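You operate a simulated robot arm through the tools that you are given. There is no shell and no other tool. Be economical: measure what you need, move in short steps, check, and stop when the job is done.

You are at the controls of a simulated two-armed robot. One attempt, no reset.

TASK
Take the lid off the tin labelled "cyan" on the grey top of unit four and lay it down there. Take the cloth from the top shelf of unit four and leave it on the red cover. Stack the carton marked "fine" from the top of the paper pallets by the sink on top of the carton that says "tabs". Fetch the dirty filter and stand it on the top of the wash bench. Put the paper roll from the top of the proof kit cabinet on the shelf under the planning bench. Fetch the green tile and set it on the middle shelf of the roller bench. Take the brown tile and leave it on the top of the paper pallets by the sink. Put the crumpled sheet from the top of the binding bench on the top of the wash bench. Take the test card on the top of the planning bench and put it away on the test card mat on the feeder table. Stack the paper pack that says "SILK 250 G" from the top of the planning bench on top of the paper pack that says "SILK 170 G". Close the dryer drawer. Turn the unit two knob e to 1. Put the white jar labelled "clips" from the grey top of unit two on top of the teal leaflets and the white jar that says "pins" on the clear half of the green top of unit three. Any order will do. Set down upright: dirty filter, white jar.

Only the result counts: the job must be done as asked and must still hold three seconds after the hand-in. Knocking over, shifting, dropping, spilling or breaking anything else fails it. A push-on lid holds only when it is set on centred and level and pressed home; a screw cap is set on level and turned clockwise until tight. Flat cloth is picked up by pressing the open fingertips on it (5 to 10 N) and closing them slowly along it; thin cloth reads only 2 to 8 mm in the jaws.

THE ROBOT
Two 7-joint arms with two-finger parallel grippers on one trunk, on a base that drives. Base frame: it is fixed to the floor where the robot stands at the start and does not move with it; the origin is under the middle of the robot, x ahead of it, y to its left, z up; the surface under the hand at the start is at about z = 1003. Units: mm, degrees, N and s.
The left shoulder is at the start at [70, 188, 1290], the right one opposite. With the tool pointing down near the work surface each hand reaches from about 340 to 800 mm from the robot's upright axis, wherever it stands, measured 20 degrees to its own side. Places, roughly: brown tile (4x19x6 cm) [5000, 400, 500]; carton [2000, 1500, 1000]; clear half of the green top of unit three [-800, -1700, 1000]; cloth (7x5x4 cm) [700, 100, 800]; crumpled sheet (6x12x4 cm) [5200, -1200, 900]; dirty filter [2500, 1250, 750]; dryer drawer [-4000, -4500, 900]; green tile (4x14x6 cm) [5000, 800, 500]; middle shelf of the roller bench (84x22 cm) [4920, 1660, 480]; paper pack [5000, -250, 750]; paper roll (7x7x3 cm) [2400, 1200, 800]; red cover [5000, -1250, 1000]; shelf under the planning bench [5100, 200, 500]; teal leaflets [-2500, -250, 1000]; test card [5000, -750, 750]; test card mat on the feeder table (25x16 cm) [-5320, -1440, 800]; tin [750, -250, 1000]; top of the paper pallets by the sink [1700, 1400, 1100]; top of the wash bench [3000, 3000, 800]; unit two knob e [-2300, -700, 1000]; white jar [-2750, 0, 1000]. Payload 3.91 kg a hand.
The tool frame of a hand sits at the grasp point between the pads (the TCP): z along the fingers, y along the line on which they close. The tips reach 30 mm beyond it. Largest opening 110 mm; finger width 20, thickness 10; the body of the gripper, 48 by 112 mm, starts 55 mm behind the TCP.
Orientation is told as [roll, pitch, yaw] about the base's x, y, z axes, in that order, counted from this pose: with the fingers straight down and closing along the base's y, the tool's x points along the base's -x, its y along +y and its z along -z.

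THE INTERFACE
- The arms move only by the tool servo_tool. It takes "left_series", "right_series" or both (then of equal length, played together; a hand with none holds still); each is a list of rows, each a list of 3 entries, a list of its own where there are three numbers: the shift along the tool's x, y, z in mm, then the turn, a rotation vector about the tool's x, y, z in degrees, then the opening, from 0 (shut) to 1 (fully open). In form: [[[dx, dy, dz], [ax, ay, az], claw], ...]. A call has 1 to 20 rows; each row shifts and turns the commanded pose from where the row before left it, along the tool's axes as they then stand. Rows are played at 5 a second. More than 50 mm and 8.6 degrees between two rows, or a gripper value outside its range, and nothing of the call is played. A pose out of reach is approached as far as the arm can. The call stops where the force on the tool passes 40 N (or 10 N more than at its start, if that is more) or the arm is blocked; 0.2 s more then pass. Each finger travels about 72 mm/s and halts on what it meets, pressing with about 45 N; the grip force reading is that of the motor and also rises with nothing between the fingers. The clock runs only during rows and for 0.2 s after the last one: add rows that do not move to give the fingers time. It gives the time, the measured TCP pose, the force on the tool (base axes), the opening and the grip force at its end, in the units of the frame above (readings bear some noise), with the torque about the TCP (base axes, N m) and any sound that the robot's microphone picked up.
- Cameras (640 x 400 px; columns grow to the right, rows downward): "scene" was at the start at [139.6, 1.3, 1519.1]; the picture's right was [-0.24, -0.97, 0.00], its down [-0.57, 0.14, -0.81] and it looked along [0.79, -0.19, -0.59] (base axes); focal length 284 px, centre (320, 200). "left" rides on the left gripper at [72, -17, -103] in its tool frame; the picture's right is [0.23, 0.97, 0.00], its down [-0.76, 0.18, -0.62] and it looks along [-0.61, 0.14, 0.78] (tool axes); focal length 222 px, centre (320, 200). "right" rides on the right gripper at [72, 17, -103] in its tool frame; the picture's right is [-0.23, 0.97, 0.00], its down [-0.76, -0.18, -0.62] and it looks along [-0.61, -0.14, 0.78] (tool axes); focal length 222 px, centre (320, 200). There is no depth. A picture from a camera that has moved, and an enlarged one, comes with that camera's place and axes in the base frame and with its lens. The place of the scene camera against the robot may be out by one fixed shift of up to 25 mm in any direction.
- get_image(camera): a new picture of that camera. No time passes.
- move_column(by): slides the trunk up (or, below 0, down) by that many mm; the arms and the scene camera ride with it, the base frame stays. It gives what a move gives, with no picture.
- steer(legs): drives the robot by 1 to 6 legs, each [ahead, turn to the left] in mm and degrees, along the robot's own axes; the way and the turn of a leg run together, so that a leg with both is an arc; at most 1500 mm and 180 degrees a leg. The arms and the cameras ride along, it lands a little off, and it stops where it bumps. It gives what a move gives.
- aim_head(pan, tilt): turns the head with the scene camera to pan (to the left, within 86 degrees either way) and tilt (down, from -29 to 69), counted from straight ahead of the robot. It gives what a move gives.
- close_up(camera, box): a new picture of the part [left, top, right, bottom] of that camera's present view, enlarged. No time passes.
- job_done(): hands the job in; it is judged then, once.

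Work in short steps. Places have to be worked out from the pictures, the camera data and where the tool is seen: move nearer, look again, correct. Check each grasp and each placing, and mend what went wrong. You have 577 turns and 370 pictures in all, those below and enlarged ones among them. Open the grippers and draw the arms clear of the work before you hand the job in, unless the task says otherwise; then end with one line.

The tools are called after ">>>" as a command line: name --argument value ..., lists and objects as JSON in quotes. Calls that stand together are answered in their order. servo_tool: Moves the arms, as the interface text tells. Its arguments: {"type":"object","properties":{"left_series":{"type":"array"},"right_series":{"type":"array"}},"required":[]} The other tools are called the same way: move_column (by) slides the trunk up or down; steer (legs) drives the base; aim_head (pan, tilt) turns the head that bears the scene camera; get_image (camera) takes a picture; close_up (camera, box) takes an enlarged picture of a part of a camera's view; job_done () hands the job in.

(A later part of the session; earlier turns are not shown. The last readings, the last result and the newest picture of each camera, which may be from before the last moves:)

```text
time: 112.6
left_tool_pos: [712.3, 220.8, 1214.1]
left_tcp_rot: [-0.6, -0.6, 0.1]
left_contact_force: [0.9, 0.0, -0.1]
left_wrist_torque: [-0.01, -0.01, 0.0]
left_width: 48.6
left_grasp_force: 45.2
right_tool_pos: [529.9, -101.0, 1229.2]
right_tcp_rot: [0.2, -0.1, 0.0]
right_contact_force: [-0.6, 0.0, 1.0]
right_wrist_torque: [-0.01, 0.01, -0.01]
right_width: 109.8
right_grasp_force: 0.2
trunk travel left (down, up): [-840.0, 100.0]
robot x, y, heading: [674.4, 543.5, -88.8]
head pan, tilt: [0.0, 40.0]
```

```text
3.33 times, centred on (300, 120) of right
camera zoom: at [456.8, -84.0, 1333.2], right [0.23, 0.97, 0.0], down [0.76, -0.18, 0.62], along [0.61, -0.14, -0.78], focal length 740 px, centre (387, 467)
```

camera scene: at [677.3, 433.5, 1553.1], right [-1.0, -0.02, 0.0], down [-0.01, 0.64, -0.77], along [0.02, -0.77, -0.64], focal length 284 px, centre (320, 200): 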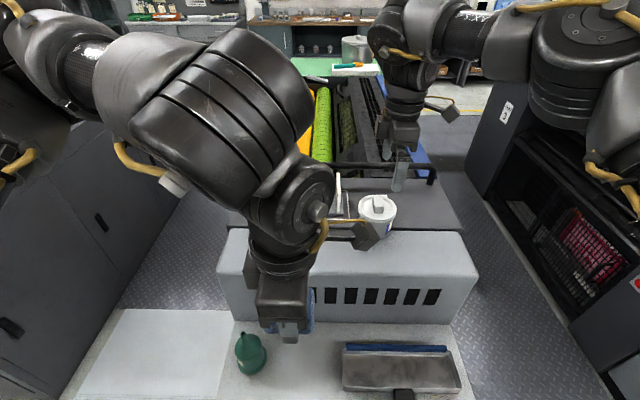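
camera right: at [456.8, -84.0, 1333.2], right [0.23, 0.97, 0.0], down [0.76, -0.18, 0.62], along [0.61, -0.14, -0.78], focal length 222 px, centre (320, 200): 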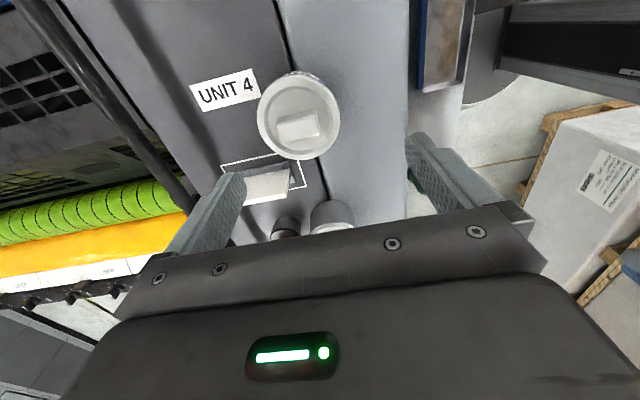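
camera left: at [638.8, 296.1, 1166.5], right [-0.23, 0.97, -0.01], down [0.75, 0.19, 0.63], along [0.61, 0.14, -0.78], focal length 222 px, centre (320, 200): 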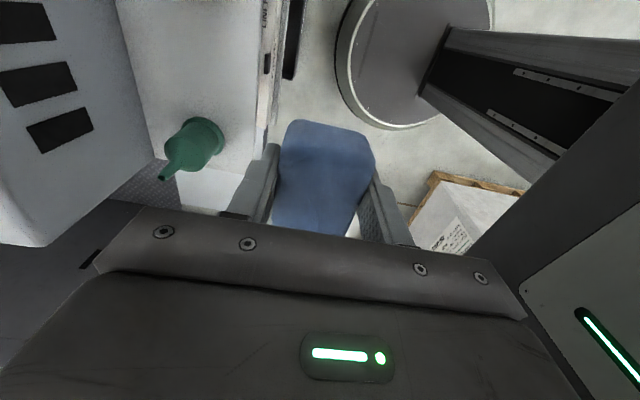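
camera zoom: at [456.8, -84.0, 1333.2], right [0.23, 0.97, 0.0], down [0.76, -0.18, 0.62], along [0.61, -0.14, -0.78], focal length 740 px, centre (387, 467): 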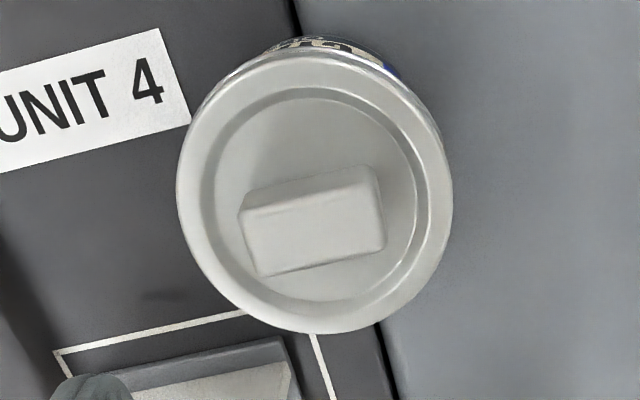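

Handle's long axis is along y. Shift to (540, −126), down to TCP z 1135, and look.

>>> servo_tool --right_series '[[[-9, -25, 30], [0, 0, 0], 1], [[0, 0, 35], [0, 0, 0], 0.8], [[0, 0, 29], [0, 0, 0], 0.8], [[0, 0, 0], [0, 0, 0], 0.8]]'

>>> get_image --camera "right"

>>> close_up --camera "scene" --box '[320, 130, 480, 230]'

```text
time: 113.6
left_tool_pos: [714.2, 218.3, 1213.1]
left_tcp_rot: [-0.5, -0.5, 0.1]
left_contact_force: [0.0, 0.4, -0.4]
left_wrist_torque: [0.0, 0.0, 0.01]
left_width: 48.7
left_grasp_force: 44.8
right_tool_pos: [542.9, -126.6, 1135.6]
right_tcp_rot: [0.2, 0.1, 0.0]
right_contact_force: [0.2, -0.6, 0.2]
right_wrist_torque: [0.03, 0.02, -0.01]
right_width: 87.8
right_grasp_force: 0.0
trunk travel left (down, up): [-840.0, 100.0]
robot x, y, heading: [672.2, 548.4, -88.7]
head pan, tilt: [0.0, 40.0]
```

```text
318 pictures are left
camera right: at [469.1, -110.2, 1239.6], right [0.23, 0.97, 0.0], down [0.76, -0.18, 0.62], along [0.61, -0.14, -0.78], focal length 222 px, centre (320, 200)
```

right: 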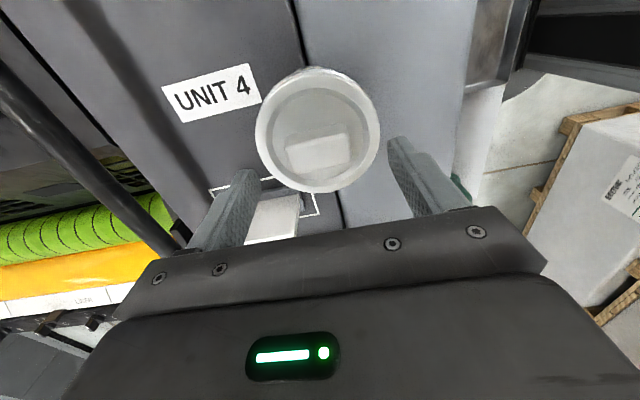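

```text
4.00 times, centred on (400, 180) of scene
camera zoom: at [679.5, 431.8, 1552.9], right [-1.0, -0.02, 0.0], down [-0.01, 0.64, -0.77], along [0.01, -0.77, -0.64], focal length 1136 px, centre (0, 280)
```

zoom: 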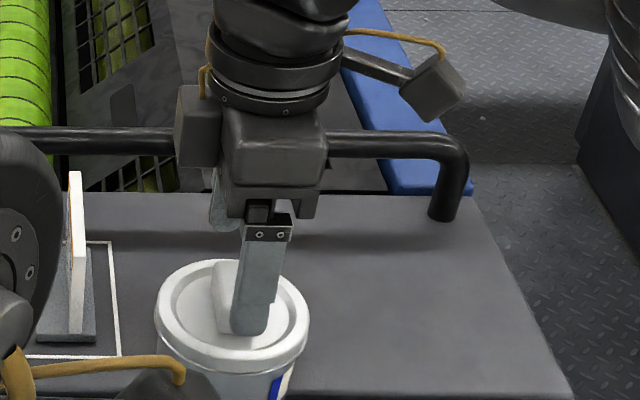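

Aligned (x≈543, y≈−127). Descend to tip height just above the lid and close on the handle.

>>> servo_tool --right_series '[[[0, 0, 12], [0, 0, 0], 0.75], [[0, 0, 10], [0, 0, 0], 0.75], [[0, 0, 6], [0, 0, 0], 0.75], [[0, 0, 0], [0, 0, 0], 0.6], [[0, 0, 0], [0, 0, 0], 0.45], [[0, 0, 0], [0, 0, 0], 0.3], [[0, 0, 0], [0, 0, 0], 0.3], [[0, 0, 0], [0, 0, 0], 0.3]]'

>>> get_image --camera "right"

```text
time: 115.4
left_tool_pos: [715.2, 220.0, 1214.2]
left_tcp_rot: [-0.5, -0.5, 0.1]
left_contact_force: [0.0, -0.2, 0.7]
left_wrist_torque: [0.0, -0.03, 0.01]
left_width: 48.7
left_grasp_force: 45.1
right_tool_pos: [541.5, -125.2, 1108.3]
right_tcp_rot: [-0.1, 0.0, 0.1]
right_contact_force: [1.4, -9.2, 12.7]
right_wrist_torque: [-0.37, -0.11, 0.02]
right_width: 79.1
right_grasp_force: 45.0
trunk travel left (down, up): [-840.0, 100.0]
robot x, y, heading: [672.1, 546.5, -88.8]
head pan, tilt: [0.0, 40.0]
```

```text
316 pictures are left
camera right: at [468.7, -109.8, 1211.6], right [0.23, 0.97, 0.0], down [0.76, -0.18, 0.62], along [0.61, -0.14, -0.78], focal length 222 px, centre (320, 200)
```

right: 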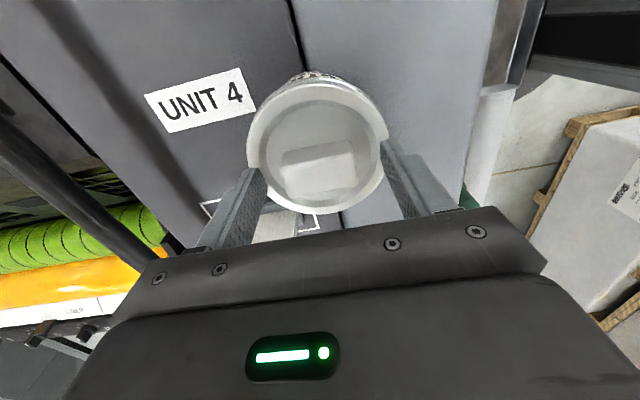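

It clamped the lid's rim (79 mm) instead. Open, rise 7 mm, and close above the rim onto the handle.

>>> servo_tool --right_series '[[[0, 0, 0], [0, 0, 0], 0.85], [[0, 0, -7], [0, 0, 0], 0.85], [[0, 0, 0], [0, 0, 0], 0.65], [[0, 0, 0], [0, 0, 0], 0.5], [[0, 0, 0], [0, 0, 0], 0.3], [[0, 0, 0], [0, 0, 0], 0.3], [[0, 0, 0], [0, 0, 0], 0.3]]'

>>> close_up --camera "scene" --box '[320, 130, 480, 230]'

```text
time: 117.0
left_tool_pos: [712.2, 219.4, 1213.7]
left_tcp_rot: [-0.5, -0.6, 0.2]
left_contact_force: [0.1, 1.0, -0.2]
left_wrist_torque: [0.02, -0.03, 0.02]
left_width: 48.6
left_grasp_force: 45.2
right_tool_pos: [540.2, -124.4, 1114.7]
right_tcp_rot: [0.1, -0.1, 0.0]
right_contact_force: [-0.3, -0.1, 0.0]
right_wrist_torque: [0.01, 0.0, -0.01]
right_width: 44.8
right_grasp_force: 45.3
trunk travel left (down, up): [-840.0, 100.0]
robot x, y, heading: [671.0, 546.4, -88.7]
head pan, tilt: [0.0, 40.0]
heard: snap
```

```text
4.00 times, centred on (400, 180) of scene
camera zoom: at [677.6, 432.3, 1552.9], right [-1.0, -0.02, 0.0], down [-0.01, 0.64, -0.77], along [0.02, -0.77, -0.64], focal length 1136 px, centre (0, 280)
```

zoom: 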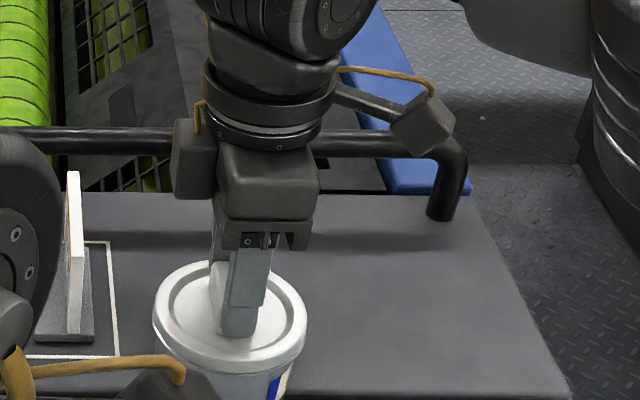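

"Snap" — the lid came loose; handle is held at 44.8 mm. Lift gently 60 mm and look.

>>> servo_tool --right_series '[[[0, 0, -5], [0, 0, 0], 0.3], [[0, 0, -10], [0, 0, 0], 0.3], [[0, 0, -20], [0, 0, 0], 0.3], [[0, 0, -25], [0, 0, 0], 0.3], [[0, 0, 0], [0, 0, 0], 0.3]]'

>>> get_image --camera "right"

>>> close_up --camera "scene" --box '[280, 130, 480, 255]'

```text
time: 118.2
left_tool_pos: [712.6, 219.2, 1213.9]
left_tcp_rot: [-0.5, -0.6, 0.1]
left_contact_force: [0.5, 0.2, -0.4]
left_wrist_torque: [-0.01, 0.0, -0.01]
left_width: 48.9
left_grasp_force: 44.8
right_tool_pos: [540.4, -125.6, 1175.0]
right_tcp_rot: [0.2, -0.1, 0.0]
right_contact_force: [0.2, 0.9, -0.5]
right_wrist_torque: [-0.03, 0.06, -0.02]
right_width: 44.7
right_grasp_force: 44.6
trunk travel left (down, up): [-840.0, 100.0]
robot x, y, heading: [674.5, 545.7, -89.0]
head pan, tilt: [0.0, 40.0]
```

```text
314 pictures are left
camera right: at [468.4, -110.8, 1278.6], right [0.23, 0.97, 0.0], down [0.76, -0.18, 0.62], along [0.61, -0.14, -0.78], focal length 222 px, centre (320, 200)
```

right: 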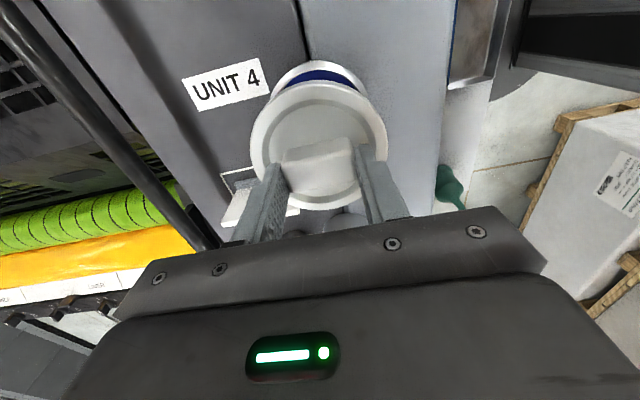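

```text
3.20 times, centred on (380, 192) of scene
camera zoom: at [677.4, 431.9, 1552.9], right [-1.0, -0.02, 0.0], down [-0.01, 0.64, -0.77], along [0.02, -0.77, -0.64], focal length 909 px, centre (128, 224)
```

zoom: 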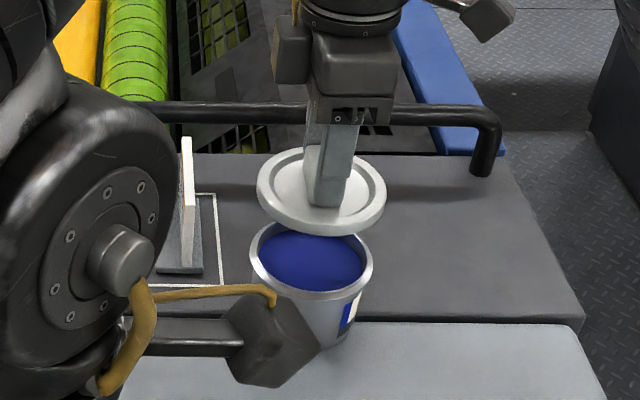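

Lid is off, tin upright. Lay it on the light-grey part at about (430, −72): move over and lower.

>>> servo_tool --right_series '[[[37, 18, 0], [0, 0, 0], 0.3], [[37, 18, 0], [0, 0, 0], 0.3], [[37, 18, 0], [0, 0, 0], 0.3], [[0, 0, 30], [0, 0, 0], 0.3], [[0, 0, 30], [0, 0, 0], 0.3], [[0, 0, 30], [0, 0, 0], 0.3], [[0, 0, 0], [0, 0, 0], 0.3]]'

>>> get_image --camera "right"

>>> get_image --camera "scene"

```text
time: 119.8
left_tool_pos: [712.6, 220.0, 1215.6]
left_tcp_rot: [-0.6, -0.6, 0.2]
left_contact_force: [0.4, -0.1, -0.3]
left_wrist_torque: [0.02, 0.0, 0.03]
left_width: 48.9
left_grasp_force: 44.9
right_tool_pos: [430.4, -72.5, 1085.3]
right_tcp_rot: [0.1, -0.1, 0.0]
right_contact_force: [-0.7, 0.3, -1.3]
right_wrist_torque: [-0.01, 0.01, 0.01]
right_width: 45.0
right_grasp_force: 45.3
trunk travel left (down, up): [-840.0, 100.0]
robot x, y, heading: [668.0, 546.1, -88.9]
head pan, tilt: [0.0, 40.0]
```

```text
312 pictures are left
camera right: at [356.3, -56.4, 1189.2], right [0.23, 0.97, 0.0], down [0.76, -0.18, 0.62], along [0.61, -0.14, -0.78], focal length 222 px, centre (320, 200)
```

right: 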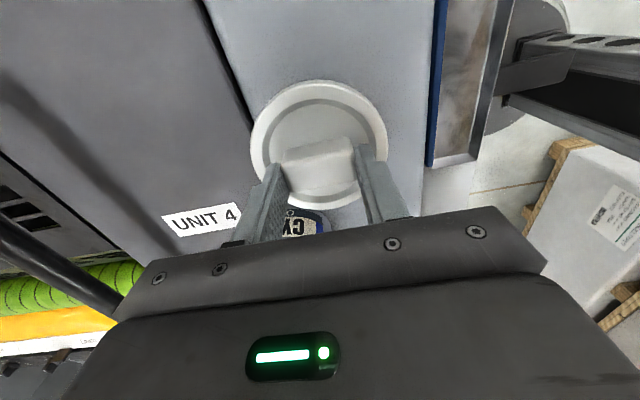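

```text
311 pictures are left
camera scene: at [677.9, 432.5, 1553.0], right [-1.0, -0.02, 0.0], down [-0.01, 0.64, -0.77], along [0.02, -0.77, -0.64], focal length 284 px, centre (320, 200)
```

scene: 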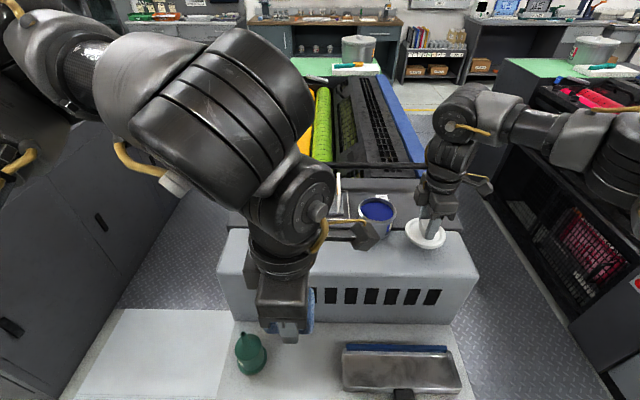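

Lower further: 20 mm, then small steps watching the force.

>>> servo_tool --right_series '[[[0, 10, 10], [0, 0, 0], 0.3], [[0, 0, 10], [0, 0, 0], 0.3], [[0, 0, 4], [0, 0, 0], 0.3], [[0, 0, 0], [0, 0, 0], 0.3]]'

>>> close_up --camera "scene" --box '[360, 180, 480, 270]'

```text
time: 120.8
left_tool_pos: [712.7, 219.6, 1214.5]
left_tcp_rot: [-0.6, -0.6, 0.1]
left_contact_force: [-0.1, 0.0, 0.1]
left_wrist_torque: [0.0, -0.01, 0.01]
left_width: 49.2
left_grasp_force: 45.1
right_tool_pos: [430.3, -62.1, 1060.0]
right_tcp_rot: [0.1, 0.0, -0.1]
right_contact_force: [1.0, 0.0, -0.7]
right_wrist_torque: [0.02, -0.02, 0.02]
right_width: 45.0
right_grasp_force: 44.9
trunk travel left (down, up): [-840.0, 100.0]
robot x, y, heading: [673.6, 546.7, -88.8]
head pan, tilt: [0.0, 40.0]
```

```text
4.44 times, centred on (420, 225) of scene
camera zoom: at [677.2, 432.6, 1553.0], right [-1.0, -0.02, 0.0], down [-0.01, 0.64, -0.77], along [0.02, -0.77, -0.64], focal length 1263 px, centre (-124, 89)
```

zoom: 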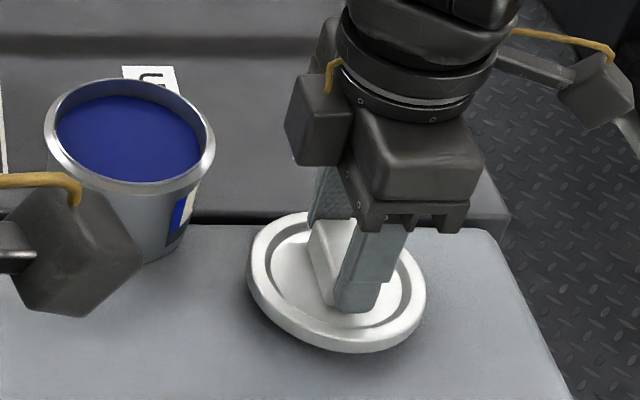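

Nearly down. Continue in small steps.

>>> servo_tool --right_series '[[[0, 0, 4], [0, 0, 0], 0.3], [[0, 0, 3], [0, 0, 0], 0.3], [[0, 0, 0], [0, 0, 0], 0.3]]'

```text
time: 121.6
left_tool_pos: [712.9, 219.8, 1212.9]
left_tcp_rot: [-0.5, -0.6, 0.1]
left_contact_force: [-0.2, 0.2, -0.3]
left_wrist_torque: [0.02, 0.01, 0.01]
left_width: 48.8
left_grasp_force: 44.6
right_tool_pos: [431.2, -61.4, 1053.0]
right_tcp_rot: [0.1, 0.0, 0.0]
right_contact_force: [0.6, 0.4, 0.0]
right_wrist_torque: [-0.06, -0.01, -0.05]
right_width: 44.7
right_grasp_force: 45.1
trunk travel left (down, up): [-840.0, 100.0]
robot x, y, heading: [669.4, 542.0, -88.7]
head pan, tilt: [0.0, 40.0]
```

>>> servo_tool --right_series '[[[0, 0, 3], [0, 0, 0], 0.3], [[0, 0, 3], [0, 0, 0], 0.3], [[0, 0, 0], [0, 0, 0], 0.3]]'

>>> close_up --camera "scene" --box '[360, 180, 480, 270]'

```text
time: 122.4
left_tool_pos: [713.4, 219.7, 1214.4]
left_tcp_rot: [-0.5, -0.6, 0.1]
left_contact_force: [0.5, 0.0, 0.2]
left_wrist_torque: [0.01, 0.01, 0.02]
left_width: 48.8
left_grasp_force: 45.3
right_tool_pos: [429.5, -61.7, 1048.4]
right_tcp_rot: [0.1, 0.0, 0.1]
right_contact_force: [0.2, 0.4, -0.9]
right_wrist_torque: [-0.03, -0.03, 0.02]
right_width: 44.6
right_grasp_force: 44.8
trunk travel left (down, up): [-840.0, 100.0]
robot x, y, heading: [669.0, 540.9, -88.9]
head pan, tilt: [0.0, 40.0]
```

```text
4.44 times, centred on (420, 225) of scene
camera zoom: at [677.5, 432.4, 1553.0], right [-1.0, -0.02, 0.0], down [-0.01, 0.64, -0.77], along [0.02, -0.77, -0.64], focal length 1263 px, centre (-124, 89)
```

zoom: 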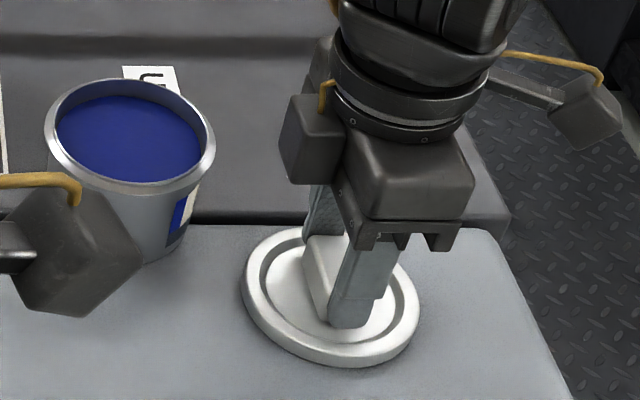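

Very close to the surface; two more small steps.

>>> servo_tool --right_series '[[[0, 0, 3], [0, 0, 0], 0.3], [[0, 0, 2], [0, 0, 0], 0.3], [[0, 0, 0], [0, 0, 0], 0.3]]'

```text
time: 123.2
left_tool_pos: [712.7, 220.5, 1212.5]
left_tcp_rot: [-0.6, -0.6, 0.1]
left_contact_force: [-0.3, 0.2, -0.2]
left_wrist_torque: [-0.01, 0.0, 0.01]
left_width: 49.0
left_grasp_force: 44.8
right_tool_pos: [430.3, -61.0, 1044.4]
right_tcp_rot: [0.1, 0.0, 0.0]
right_contact_force: [0.2, -1.5, 3.3]
right_wrist_torque: [0.15, 0.08, 0.03]
right_width: 45.0
right_grasp_force: 44.9
trunk travel left (down, up): [-840.0, 100.0]
robot x, y, heading: [670.4, 545.6, -89.0]
head pan, tilt: [0.0, 40.0]
```

Contact (3.3 N). Release and rise.

>>> servo_tool --right_series '[[[0, 0, 0], [0, 0, 0], 0.5], [[0, 0, 0], [0, 0, 0], 0.6], [[0, 0, 0], [0, 0, 0], 0.6], [[0, 0, -20], [0, 0, 0], 0.6], [[0, 0, -40], [0, 0, 0], 0.6], [[0, 20, -40], [0, 0, 0], 0.6], [[0, 40, -20], [0, 0, 0], 0.6], [[0, 40, 0], [0, 0, 0], 0.6], [[0, 40, 0], [0, 0, 0], 0.6]]'

>>> close_up --camera "scene" --box '[320, 150, 480, 270]'

```text
time: 125.2
left_tool_pos: [712.5, 220.9, 1213.7]
left_tcp_rot: [-0.6, -0.6, 0.2]
left_contact_force: [0.5, 0.0, -0.4]
left_wrist_torque: [0.02, 0.04, -0.06]
left_width: 48.7
left_grasp_force: 45.0
right_tool_pos: [429.0, 80.1, 1164.0]
right_tcp_rot: [-0.1, 0.0, 0.0]
right_contact_force: [-0.1, 0.7, -0.1]
right_wrist_torque: [-0.03, -0.01, 0.0]
right_width: 66.0
right_grasp_force: 0.1
trunk travel left (down, up): [-840.0, 100.0]
robot x, y, heading: [669.1, 544.3, -89.2]
head pan, tilt: [0.0, 40.0]
```

```text
3.33 times, centred on (400, 210) of scene
camera zoom: at [677.1, 434.0, 1553.1], right [-1.0, -0.02, 0.0], down [-0.01, 0.64, -0.77], along [0.02, -0.77, -0.64], focal length 947 px, centre (53, 167)
```

zoom: 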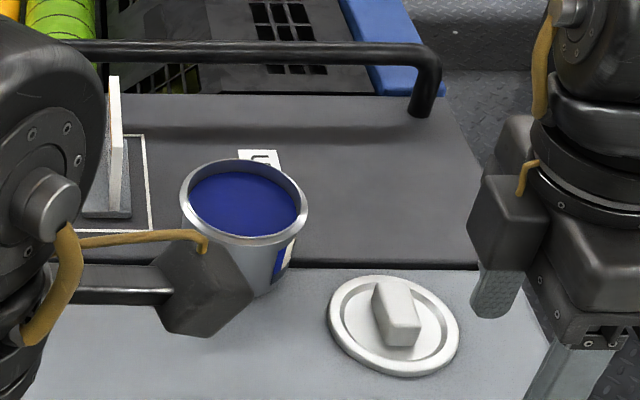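

Lid is laid down. Now to the pallets: raise the trunk, back off, and drive to about (1820, 810) facing the pallets (+y).

>>> move_column --by 100

>>> steer --legs '[[-260, 0], [0, 89]]'

>>> aim_head --pan 25 --tilt 25

>>> get_image --camera "scene"

```text
time: 126.5
left_tool_pos: [713.0, 220.6, 1313.5]
left_tcp_rot: [-0.6, -0.6, 0.0]
left_contact_force: [0.5, 0.1, -0.1]
left_wrist_torque: [0.02, 0.03, 0.0]
left_width: 48.9
left_grasp_force: 45.3
right_tool_pos: [430.6, 77.5, 1263.5]
right_tcp_rot: [0.1, 0.0, -0.1]
right_contact_force: [-0.1, 0.3, -0.4]
right_wrist_torque: [0.0, 0.02, 0.01]
right_width: 65.8
right_grasp_force: 0.1
trunk travel left (down, up): [-940.0, 0.0]
robot x, y, heading: [668.5, 547.0, -88.7]
head pan, tilt: [0.0, 40.0]
```

```text
time: 132.2
left_tool_pos: [991.9, 843.7, 1313.0]
left_tcp_rot: [-0.7, -0.5, 89.6]
left_contact_force: [0.1, 0.5, -0.1]
left_wrist_torque: [0.01, 0.01, 0.01]
left_width: 48.7
left_grasp_force: 45.2
right_tool_pos: [1130.6, 558.5, 1263.6]
right_tcp_rot: [0.1, 0.0, 89.6]
right_contact_force: [-0.3, 0.0, 0.3]
right_wrist_torque: [0.04, -0.03, 0.01]
right_width: 65.9
right_grasp_force: 0.1
trunk travel left (down, up): [-940.0, 0.0]
robot x, y, heading: [664.1, 805.0, 0.8]
head pan, tilt: [0.0, 40.0]
```

```text
time: 133.1
left_tool_pos: [991.0, 844.3, 1313.4]
left_tcp_rot: [-0.5, -0.5, 89.6]
left_contact_force: [-0.2, 0.1, -0.7]
left_wrist_torque: [0.02, -0.02, -0.02]
left_width: 48.6
left_grasp_force: 44.7
right_tool_pos: [1130.4, 560.5, 1263.5]
right_tcp_rot: [0.2, 0.1, 89.5]
right_contact_force: [-0.5, 0.1, 0.0]
right_wrist_torque: [0.03, -0.04, 0.01]
right_width: 65.9
right_grasp_force: 0.0
trunk travel left (down, up): [-940.0, 0.0]
robot x, y, heading: [667.3, 806.8, 0.6]
head pan, tilt: [25.0, 25.0]
```

```text
307 pictures are left
camera scene: at [803.1, 866.7, 1676.2], right [0.43, -0.9, 0.0], down [-0.38, -0.18, -0.91], along [0.82, 0.39, -0.42], focal length 284 px, centre (320, 200)
```

scene: 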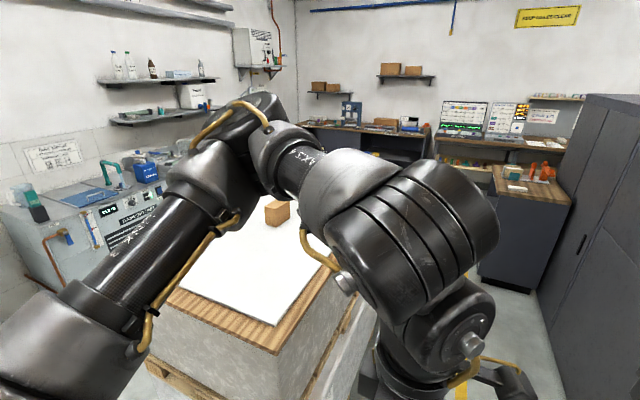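

Path along y≈805 is clear. Drive to x≈1820 and turn to face +y.

>>> steer --legs '[[1150, 0], [0, 89.5]]'

>>> aim_head --pan 0 --tilt 35

>>> get_image --camera "scene"

>>> aim_head --pan -55 --tilt 35

>>> get_image --camera "scene"

```text
time: 136.4
left_tool_pos: [1478.0, 872.8, 1312.4]
left_tcp_rot: [-0.4, 0.0, 91.7]
left_contact_force: [0.7, 0.1, -1.1]
left_wrist_torque: [-0.05, -0.01, 0.02]
left_width: 48.8
left_grasp_force: 45.0
right_tool_pos: [1628.3, 594.7, 1265.2]
right_tcp_rot: [0.3, 0.5, 91.6]
right_contact_force: [0.7, 0.0, 0.1]
right_wrist_torque: [-0.06, 0.01, 0.03]
right_width: 65.8
right_grasp_force: 0.2
trunk travel left (down, up): [-940.0, 0.0]
robot x, y, heading: [1153.4, 806.7, 12.2]
head pan, tilt: [25.0, 25.0]
stopped in leg 1: the robot was blocked; the commanded pose is now the measured one
```

```text
time: 137.3
left_tool_pos: [1475.9, 864.9, 1314.6]
left_tcp_rot: [-0.7, -0.4, 91.7]
left_contact_force: [-0.7, -0.5, -0.5]
left_wrist_torque: [0.01, 0.01, -0.01]
left_width: 49.0
left_grasp_force: 44.7
right_tool_pos: [1626.5, 586.6, 1265.0]
right_tcp_rot: [0.2, 0.2, 91.7]
right_contact_force: [-0.6, -0.4, 0.1]
right_wrist_torque: [0.03, -0.01, -0.01]
right_width: 65.9
right_grasp_force: 0.1
trunk travel left (down, up): [-940.0, 0.0]
robot x, y, heading: [1155.9, 803.9, 12.1]
head pan, tilt: [0.0, 35.0]
```

```text
306 pictures are left
camera scene: at [1292.6, 854.1, 1660.7], right [0.21, -0.98, 0.0], down [-0.56, -0.12, -0.82], along [0.8, 0.17, -0.57], focal length 284 px, centre (320, 200)
```

scene: 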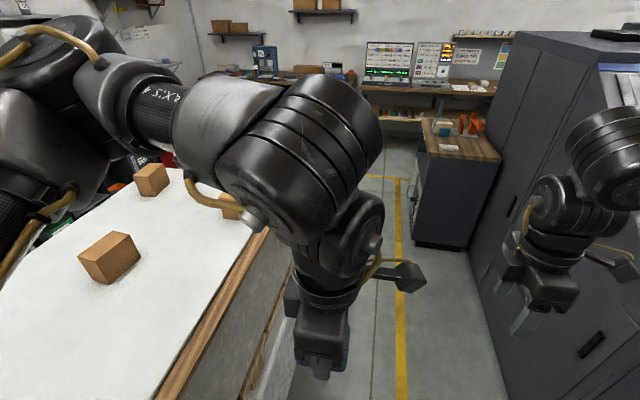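

```text
time: 138.5
left_tool_pos: [1476.1, 866.5, 1313.2]
left_tcp_rot: [-0.7, -0.4, 91.6]
left_contact_force: [-0.8, -0.3, -1.2]
left_wrist_torque: [0.02, 0.0, 0.02]
left_width: 48.9
left_grasp_force: 45.0
right_tool_pos: [1626.7, 588.3, 1263.7]
right_tcp_rot: [0.1, 0.1, 91.8]
right_contact_force: [-0.2, -0.3, -0.2]
right_wrist_torque: [0.01, 0.0, 0.0]
right_width: 66.0
right_grasp_force: 0.0
trunk travel left (down, up): [-940.0, 0.0]
robot x, y, heading: [1152.0, 802.6, 11.9]
head pan, tilt: [-55.0, 35.0]
```

```text
305 pictures are left
camera scene: at [1271.8, 777.1, 1660.5], right [-0.68, -0.73, 0.0], down [-0.42, 0.39, -0.82], along [0.6, -0.56, -0.57], focal length 284 px, centre (320, 200)
```

scene: 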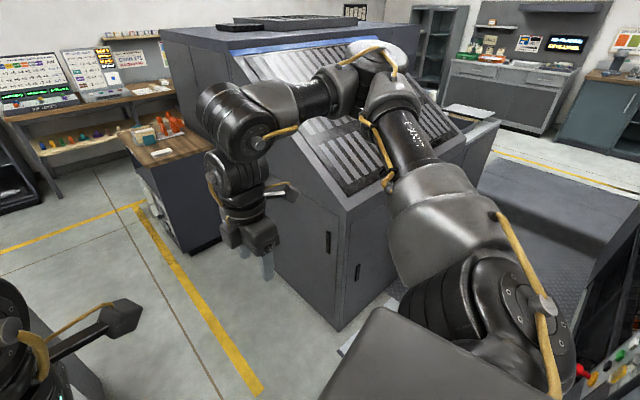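

The base nose touched the pallet; the base is larger than it looked (~340 mm). Move away a little and run along y≈700.

>>> steer --legs '[[0, -27], [420, 0], [0, 15], [250, 0], [0, 90]]'

>>> aim_head --pan 0 --tilt 35

>>> get_image --camera "scene"

>>> aim_head --pan -55 --tilt 35

>>> get_image --camera "scene"

```text
time: 140.0
left_tool_pos: [1450.1, 774.2, 1311.1]
left_tcp_rot: [-0.4, 0.1, 74.1]
left_contact_force: [0.5, 0.7, -0.3]
left_wrist_torque: [-0.06, 0.05, -0.02]
left_width: 48.8
left_grasp_force: 45.3
right_tool_pos: [1508.6, 462.9, 1266.1]
right_tcp_rot: [0.0, 1.0, 73.9]
right_contact_force: [0.6, 0.0, 0.0]
right_wrist_torque: [-0.02, 0.05, 0.02]
right_width: 65.8
right_grasp_force: 0.1
trunk travel left (down, up): [-940.0, 0.0]
robot x, y, heading: [1115.1, 796.1, 2.4]
head pan, tilt: [-55.0, 35.0]
stopped in leg 1: the robot was blocked; the commanded pose is now the measured one
```

```text
time: 141.2
left_tool_pos: [1442.7, 770.9, 1312.2]
left_tcp_rot: [-0.6, -0.3, 74.2]
left_contact_force: [1.0, -0.4, -0.5]
left_wrist_torque: [-0.02, 0.0, 0.01]
left_width: 48.9
left_grasp_force: 44.9
right_tool_pos: [1502.6, 457.0, 1264.9]
right_tcp_rot: [0.0, 0.8, 73.9]
right_contact_force: [-0.5, -0.1, 0.1]
right_wrist_torque: [0.01, -0.01, -0.01]
right_width: 66.1
right_grasp_force: 0.0
trunk travel left (down, up): [-940.0, 0.0]
robot x, y, heading: [1113.5, 800.4, 2.4]
head pan, tilt: [0.0, 35.0]
```

```text
304 pictures are left
camera scene: at [1258.8, 827.8, 1660.3], right [0.04, -1.0, 0.0], down [-0.57, -0.02, -0.82], along [0.82, 0.03, -0.57], focal length 284 px, centre (320, 200)
```

scene: 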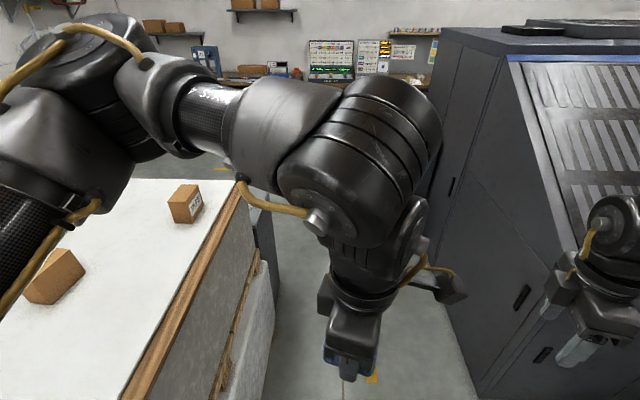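

```text
time: 142.5
left_tool_pos: [1442.4, 767.1, 1314.6]
left_tcp_rot: [-0.5, -0.4, 74.1]
left_contact_force: [0.0, -0.5, -0.3]
left_wrist_torque: [0.01, 0.0, -0.02]
left_width: 49.0
left_grasp_force: 45.0
right_tool_pos: [1501.2, 456.0, 1264.9]
right_tcp_rot: [0.1, 0.6, 73.9]
right_contact_force: [-0.6, 0.2, 0.1]
right_wrist_torque: [-0.01, 0.0, 0.01]
right_width: 65.9
right_grasp_force: 0.0
trunk travel left (down, up): [-940.0, 0.0]
robot x, y, heading: [1116.8, 797.4, 2.6]
head pan, tilt: [-55.0, 35.0]
```

```text
303 pictures are left
camera scene: at [1222.5, 752.3, 1660.5], right [-0.79, -0.61, 0.0], down [-0.35, 0.46, -0.82], along [0.5, -0.65, -0.57], focal length 284 px, centre (320, 200)
```

scene: 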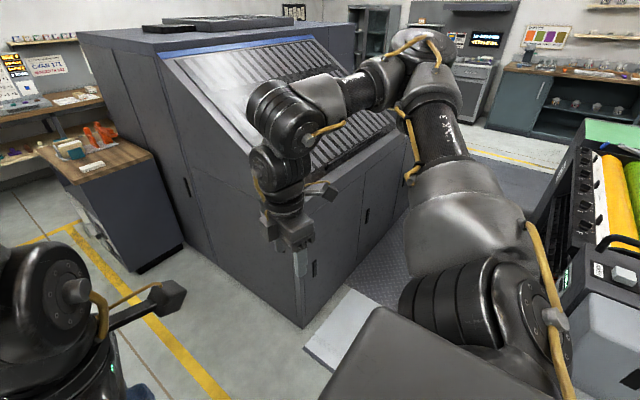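

Something low ahead is stopping the base. Look down in front.

>>> aim_head --pan 25 --tilt 60

>>> get_image --camera "scene"

>>> aim_head --pan 80 --tilt 55

>>> get_image --camera "scene"

>>> get_image --camera "left"

```text
time: 144.0
left_tool_pos: [1442.6, 767.8, 1313.3]
left_tcp_rot: [-0.7, -0.4, 74.1]
left_contact_force: [-0.3, 0.5, 1.3]
left_wrist_torque: [-0.02, -0.01, 0.01]
left_width: 49.0
left_grasp_force: 45.3
right_tool_pos: [1500.0, 457.2, 1264.3]
right_tcp_rot: [0.1, 0.6, 73.9]
right_contact_force: [-0.4, 0.0, 0.1]
right_wrist_torque: [-0.04, -0.01, 0.01]
right_width: 65.9
right_grasp_force: 0.1
trunk travel left (down, up): [-940.0, 0.0]
robot x, y, heading: [1115.3, 794.9, 2.4]
head pan, tilt: [25.0, 60.0]
```

```text
302 pictures are left
camera scene: at [1227.9, 852.6, 1626.2], right [0.46, -0.89, 0.0], down [-0.77, -0.4, -0.5], along [0.44, 0.23, -0.87], focal length 284 px, centre (320, 200)
```

scene: 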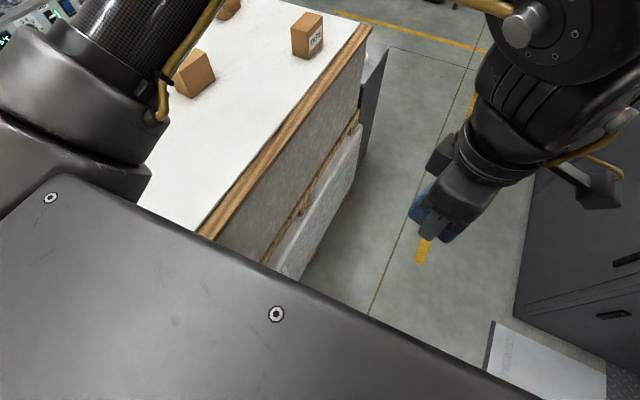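

```text
time: 145.3
left_tool_pos: [1441.0, 767.6, 1313.9]
left_tcp_rot: [-0.6, -0.4, 74.1]
left_contact_force: [0.6, 0.6, -0.5]
left_wrist_torque: [0.0, 0.0, -0.01]
left_width: 49.1
left_grasp_force: 45.3
right_tool_pos: [1500.2, 455.7, 1264.6]
right_tcp_rot: [0.1, 0.5, 73.9]
right_contact_force: [0.6, 0.0, 0.3]
right_wrist_torque: [0.01, -0.02, -0.02]
right_width: 65.8
right_grasp_force: 0.1
trunk travel left (down, up): [-940.0, 0.0]
robot x, y, heading: [1115.9, 797.1, 2.6]
head pan, tilt: [80.0, 55.0]
```

```text
301 pictures are left
camera scene: at [1178.3, 893.4, 1632.3], right [0.99, -0.13, 0.0], down [-0.11, -0.81, -0.57], along [0.08, 0.57, -0.82], focal length 284 px, centre (320, 200)
```

scene: 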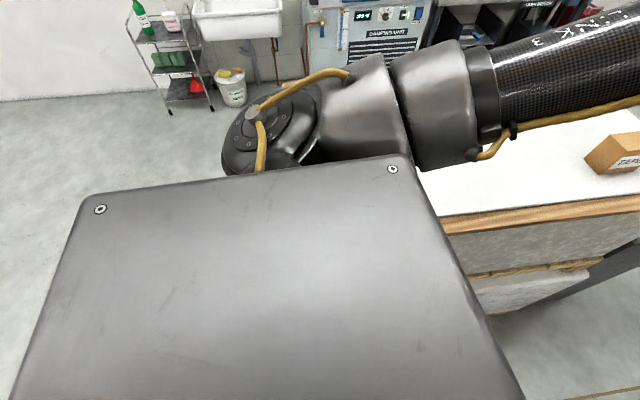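

```text
300 pictures are left
camera left: at [1437.4, 694.0, 1416.4], right [-1.0, 0.05, -0.01], down [0.03, 0.78, 0.63], along [0.04, 0.62, -0.78], focal length 222 px, centre (320, 200)
```

left: 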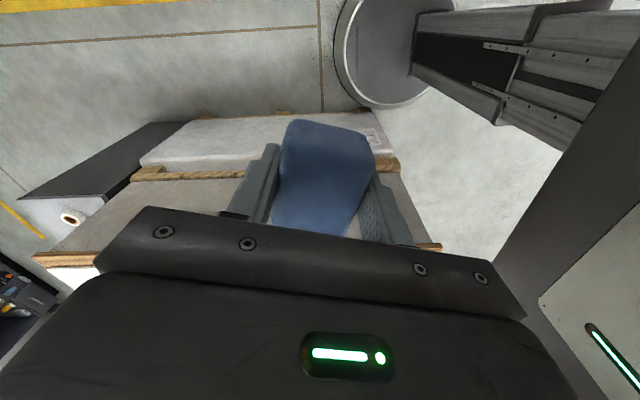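

The base disc is rubbing on the pallet's corner. Back away, angle right, and pass with more clearance.

>>> steer --legs '[[-120, 0]]'

>>> steer --legs '[[0, -30], [300, 0]]'

```text
time: 146.5
left_tool_pos: [1327.4, 762.6, 1311.6]
left_tcp_rot: [-0.4, -0.3, 74.2]
left_contact_force: [-0.2, -0.1, -0.3]
left_wrist_torque: [0.01, 0.05, -0.01]
left_width: 49.0
left_grasp_force: 44.9
right_tool_pos: [1385.8, 449.3, 1262.8]
right_tcp_rot: [0.2, 0.7, 73.9]
right_contact_force: [0.2, -0.3, 0.6]
right_wrist_torque: [0.01, 0.03, -0.01]
right_width: 66.0
right_grasp_force: 0.0
trunk travel left (down, up): [-940.0, 0.0]
robot x, y, heading: [993.6, 794.2, 2.3]
head pan, tilt: [80.0, 55.0]
```

```text
time: 150.0
left_tool_pos: [1527.4, 466.8, 1314.3]
left_tcp_rot: [-0.8, -0.4, 44.3]
left_contact_force: [-0.1, 0.9, -0.1]
left_wrist_torque: [-0.02, -0.02, 0.05]
left_width: 48.9
left_grasp_force: 44.8
right_tool_pos: [1423.3, 167.0, 1264.9]
right_tcp_rot: [0.0, 0.6, 44.1]
right_contact_force: [-0.8, -0.6, 0.2]
right_wrist_torque: [-0.04, -0.03, 0.01]
right_width: 65.8
right_grasp_force: 0.1
trunk travel left (down, up): [-940.0, 0.0]
robot x, y, heading: [1262.5, 659.1, -27.3]
head pan, tilt: [80.0, 55.0]
```

Good. Straighten, go 560 mm, then turn left to face the pallets.

>>> steer --legs '[[0, 27.3], [560, 0], [0, 90]]'

>>> aim_head --pan 0 --tilt 35

>>> get_image --camera "scene"

>>> aim_head --pan -45 --tilt 35

>>> get_image --camera "scene"

```text
time: 158.5
left_tool_pos: [1860.1, 982.0, 1313.4]
left_tcp_rot: [-0.6, -0.4, 163.0]
left_contact_force: [-0.1, -0.2, -0.3]
left_wrist_torque: [0.02, 0.02, 0.03]
left_width: 49.0
left_grasp_force: 45.0
right_tool_pos: [2173.5, 1034.1, 1265.8]
right_tcp_rot: [0.0, 0.6, 162.6]
right_contact_force: [0.7, -0.7, -0.1]
right_wrist_torque: [-0.04, 0.03, -0.04]
right_width: 66.2
right_grasp_force: 0.0
trunk travel left (down, up): [-940.0, 0.0]
robot x, y, heading: [1823.9, 653.5, 91.2]
head pan, tilt: [80.0, 55.0]
```

```text
time: 160.0
left_tool_pos: [1858.7, 982.0, 1313.6]
left_tcp_rot: [-0.6, -0.4, 162.8]
left_contact_force: [-0.1, 0.6, -1.0]
left_wrist_torque: [0.05, -0.01, -0.02]
left_width: 49.1
left_grasp_force: 45.2
right_tool_pos: [2171.3, 1033.9, 1262.9]
right_tcp_rot: [0.1, 0.6, 162.6]
right_contact_force: [-0.6, -0.2, 0.1]
right_wrist_torque: [-0.01, -0.04, -0.03]
right_width: 65.9
right_grasp_force: 0.0
trunk travel left (down, up): [-940.0, 0.0]
robot x, y, heading: [1824.3, 650.1, 90.9]
head pan, tilt: [0.0, 35.0]
```

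```text
299 pictures are left
camera scene: at [1824.0, 815.9, 1660.5], right [1.0, 0.02, 0.0], down [0.01, -0.57, -0.82], along [-0.02, 0.82, -0.57], focal length 284 px, centre (320, 200)
```

scene: 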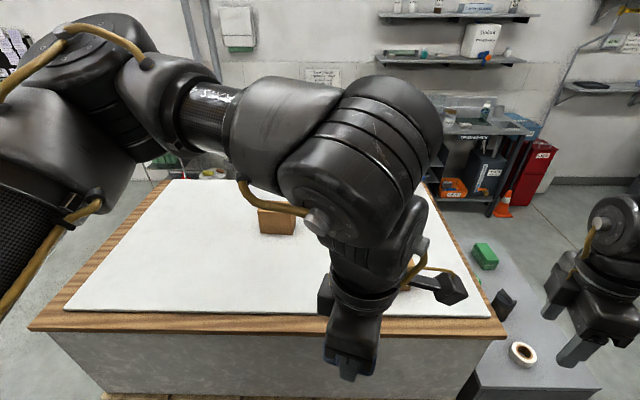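

```text
time: 161.1
left_tool_pos: [1859.6, 982.3, 1313.7]
left_tcp_rot: [-0.5, -0.4, 162.9]
left_contact_force: [-0.4, 0.5, -0.2]
left_wrist_torque: [-0.01, 0.0, -0.01]
left_width: 48.8
left_grasp_force: 44.8
right_tool_pos: [2172.1, 1033.2, 1265.0]
right_tcp_rot: [0.1, 0.6, 162.6]
right_contact_force: [-0.3, -0.4, -0.4]
right_wrist_torque: [0.02, -0.02, 0.01]
right_width: 66.0
right_grasp_force: 0.2
trunk travel left (down, up): [-940.0, 0.0]
robot x, y, heading: [1818.1, 651.1, 90.9]
head pan, tilt: [-45.0, 35.0]
```

```text
298 pictures are left
camera scene: at [1886.9, 791.3, 1660.5], right [0.72, -0.69, 0.0], down [-0.4, -0.41, -0.82], along [0.57, 0.59, -0.57], focal length 284 px, centre (320, 200)
```

scene: 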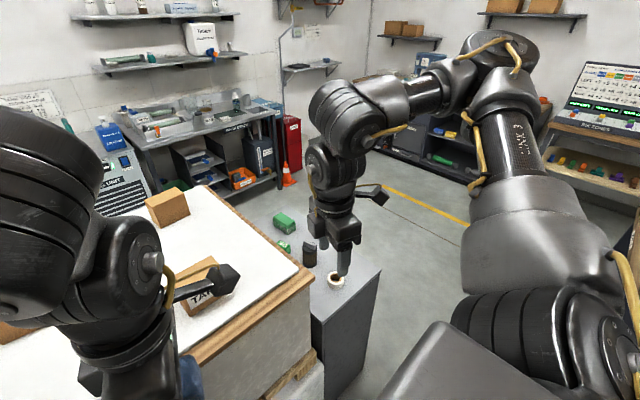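

Now I see the cartons and the proof kit cabinet with the roll. Zoom in on labels.

>>> close_up --camera "scene" --box '[90, 170, 290, 320]'

>>> close_up --camera "scene" --box '[240, 190, 400, 310]'

```text
2.67 times, centred on (190, 245) of scene
camera zoom: at [1886.9, 791.3, 1660.5], right [0.72, -0.69, 0.0], down [-0.4, -0.41, -0.82], along [0.57, 0.59, -0.57], focal length 758 px, centre (667, 80)
```

zoom: 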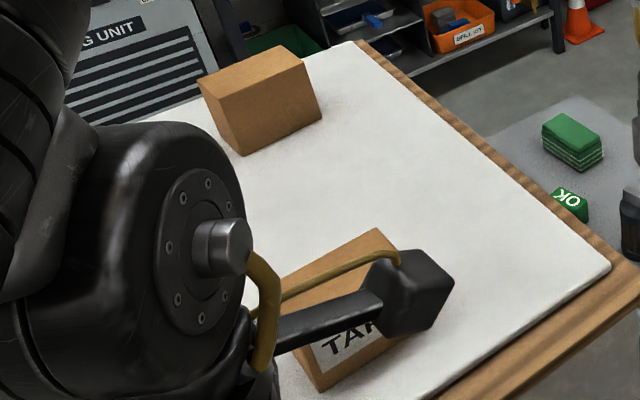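

```text
3.33 times, centred on (320, 250) of scene
camera zoom: at [1886.9, 791.3, 1660.5], right [0.72, -0.69, 0.0], down [-0.4, -0.41, -0.82], along [0.57, 0.59, -0.57], focal length 947 px, centre (320, 33)
```

zoom: 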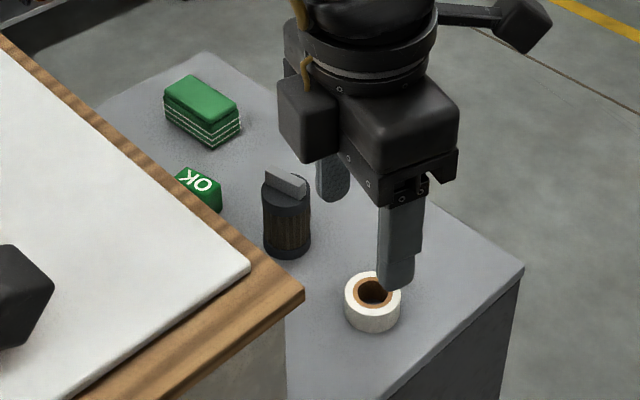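

I need the other two carton labels. Check the left wrist camera and the pan-25 view.

>>> get_image --camera "left"

>>> get_image --camera "right"

```text
295 pictures are left
camera left: at [1934.6, 976.7, 1416.3], right [-0.07, -1.0, -0.01], down [-0.78, 0.05, 0.63], along [-0.62, 0.05, -0.78], focal length 222 px, centre (320, 200)
```

left: 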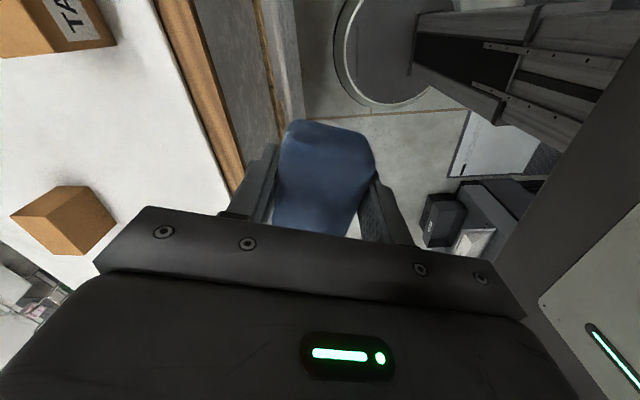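

```text
294 pictures are left
camera right: at [2234.3, 995.7, 1368.9], right [-0.51, -0.86, 0.0], down [-0.68, 0.4, 0.61], along [-0.53, 0.31, -0.79], focal length 222 px, centre (320, 200)
```

right: 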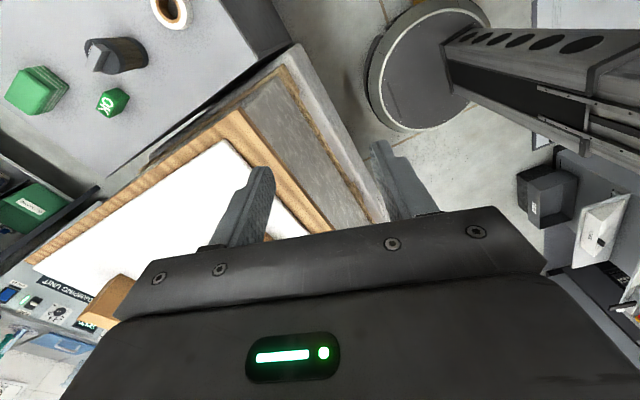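

Carton "TA…" is nearest; the other two show blank faces from here. Move the right hand forward to look at their +x faces.

>>> servo_tool --right_series '[[[-11, -36, -20], [0, 0, 0], 1], [[-11, -36, -20], [0, 0, 0], 1], [[-11, -36, 0], [0, 0, 0], 1], [[-11, -36, 0], [0, 0, 0], 1], [[0, 0, 0], [0, 0, 0], 1]]'

>>> get_image --camera "right"

```text
time: 162.3
left_tool_pos: [1859.8, 981.1, 1314.4]
left_tcp_rot: [-0.6, -0.4, 162.8]
left_contact_force: [0.0, 0.3, -1.2]
left_wrist_torque: [-0.02, -0.03, 0.0]
left_width: 48.8
left_grasp_force: 45.1
right_tool_pos: [2171.6, 1185.9, 1305.5]
right_tcp_rot: [0.1, 0.6, 162.8]
right_contact_force: [-0.3, -0.4, 0.3]
right_wrist_torque: [0.02, 0.0, -0.01]
right_width: 109.9
right_grasp_force: 0.1
trunk travel left (down, up): [-940.0, 0.0]
robot x, y, heading: [1823.0, 652.1, 91.2]
head pan, tilt: [-45.0, 35.0]
```

```text
293 pictures are left
camera right: at [2233.8, 1146.7, 1409.4], right [-0.51, -0.86, 0.0], down [-0.68, 0.4, 0.61], along [-0.53, 0.31, -0.79], focal length 222 px, centre (320, 200)
```

right: 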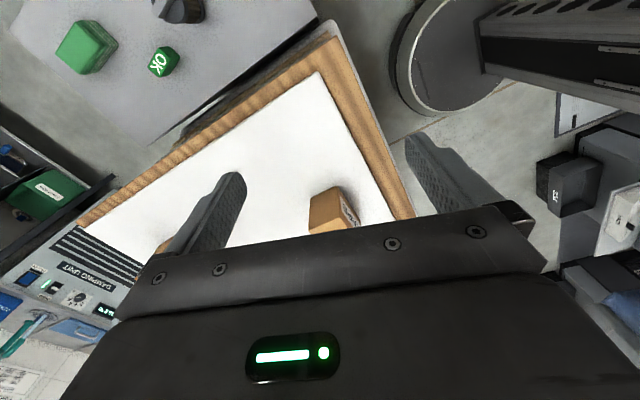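

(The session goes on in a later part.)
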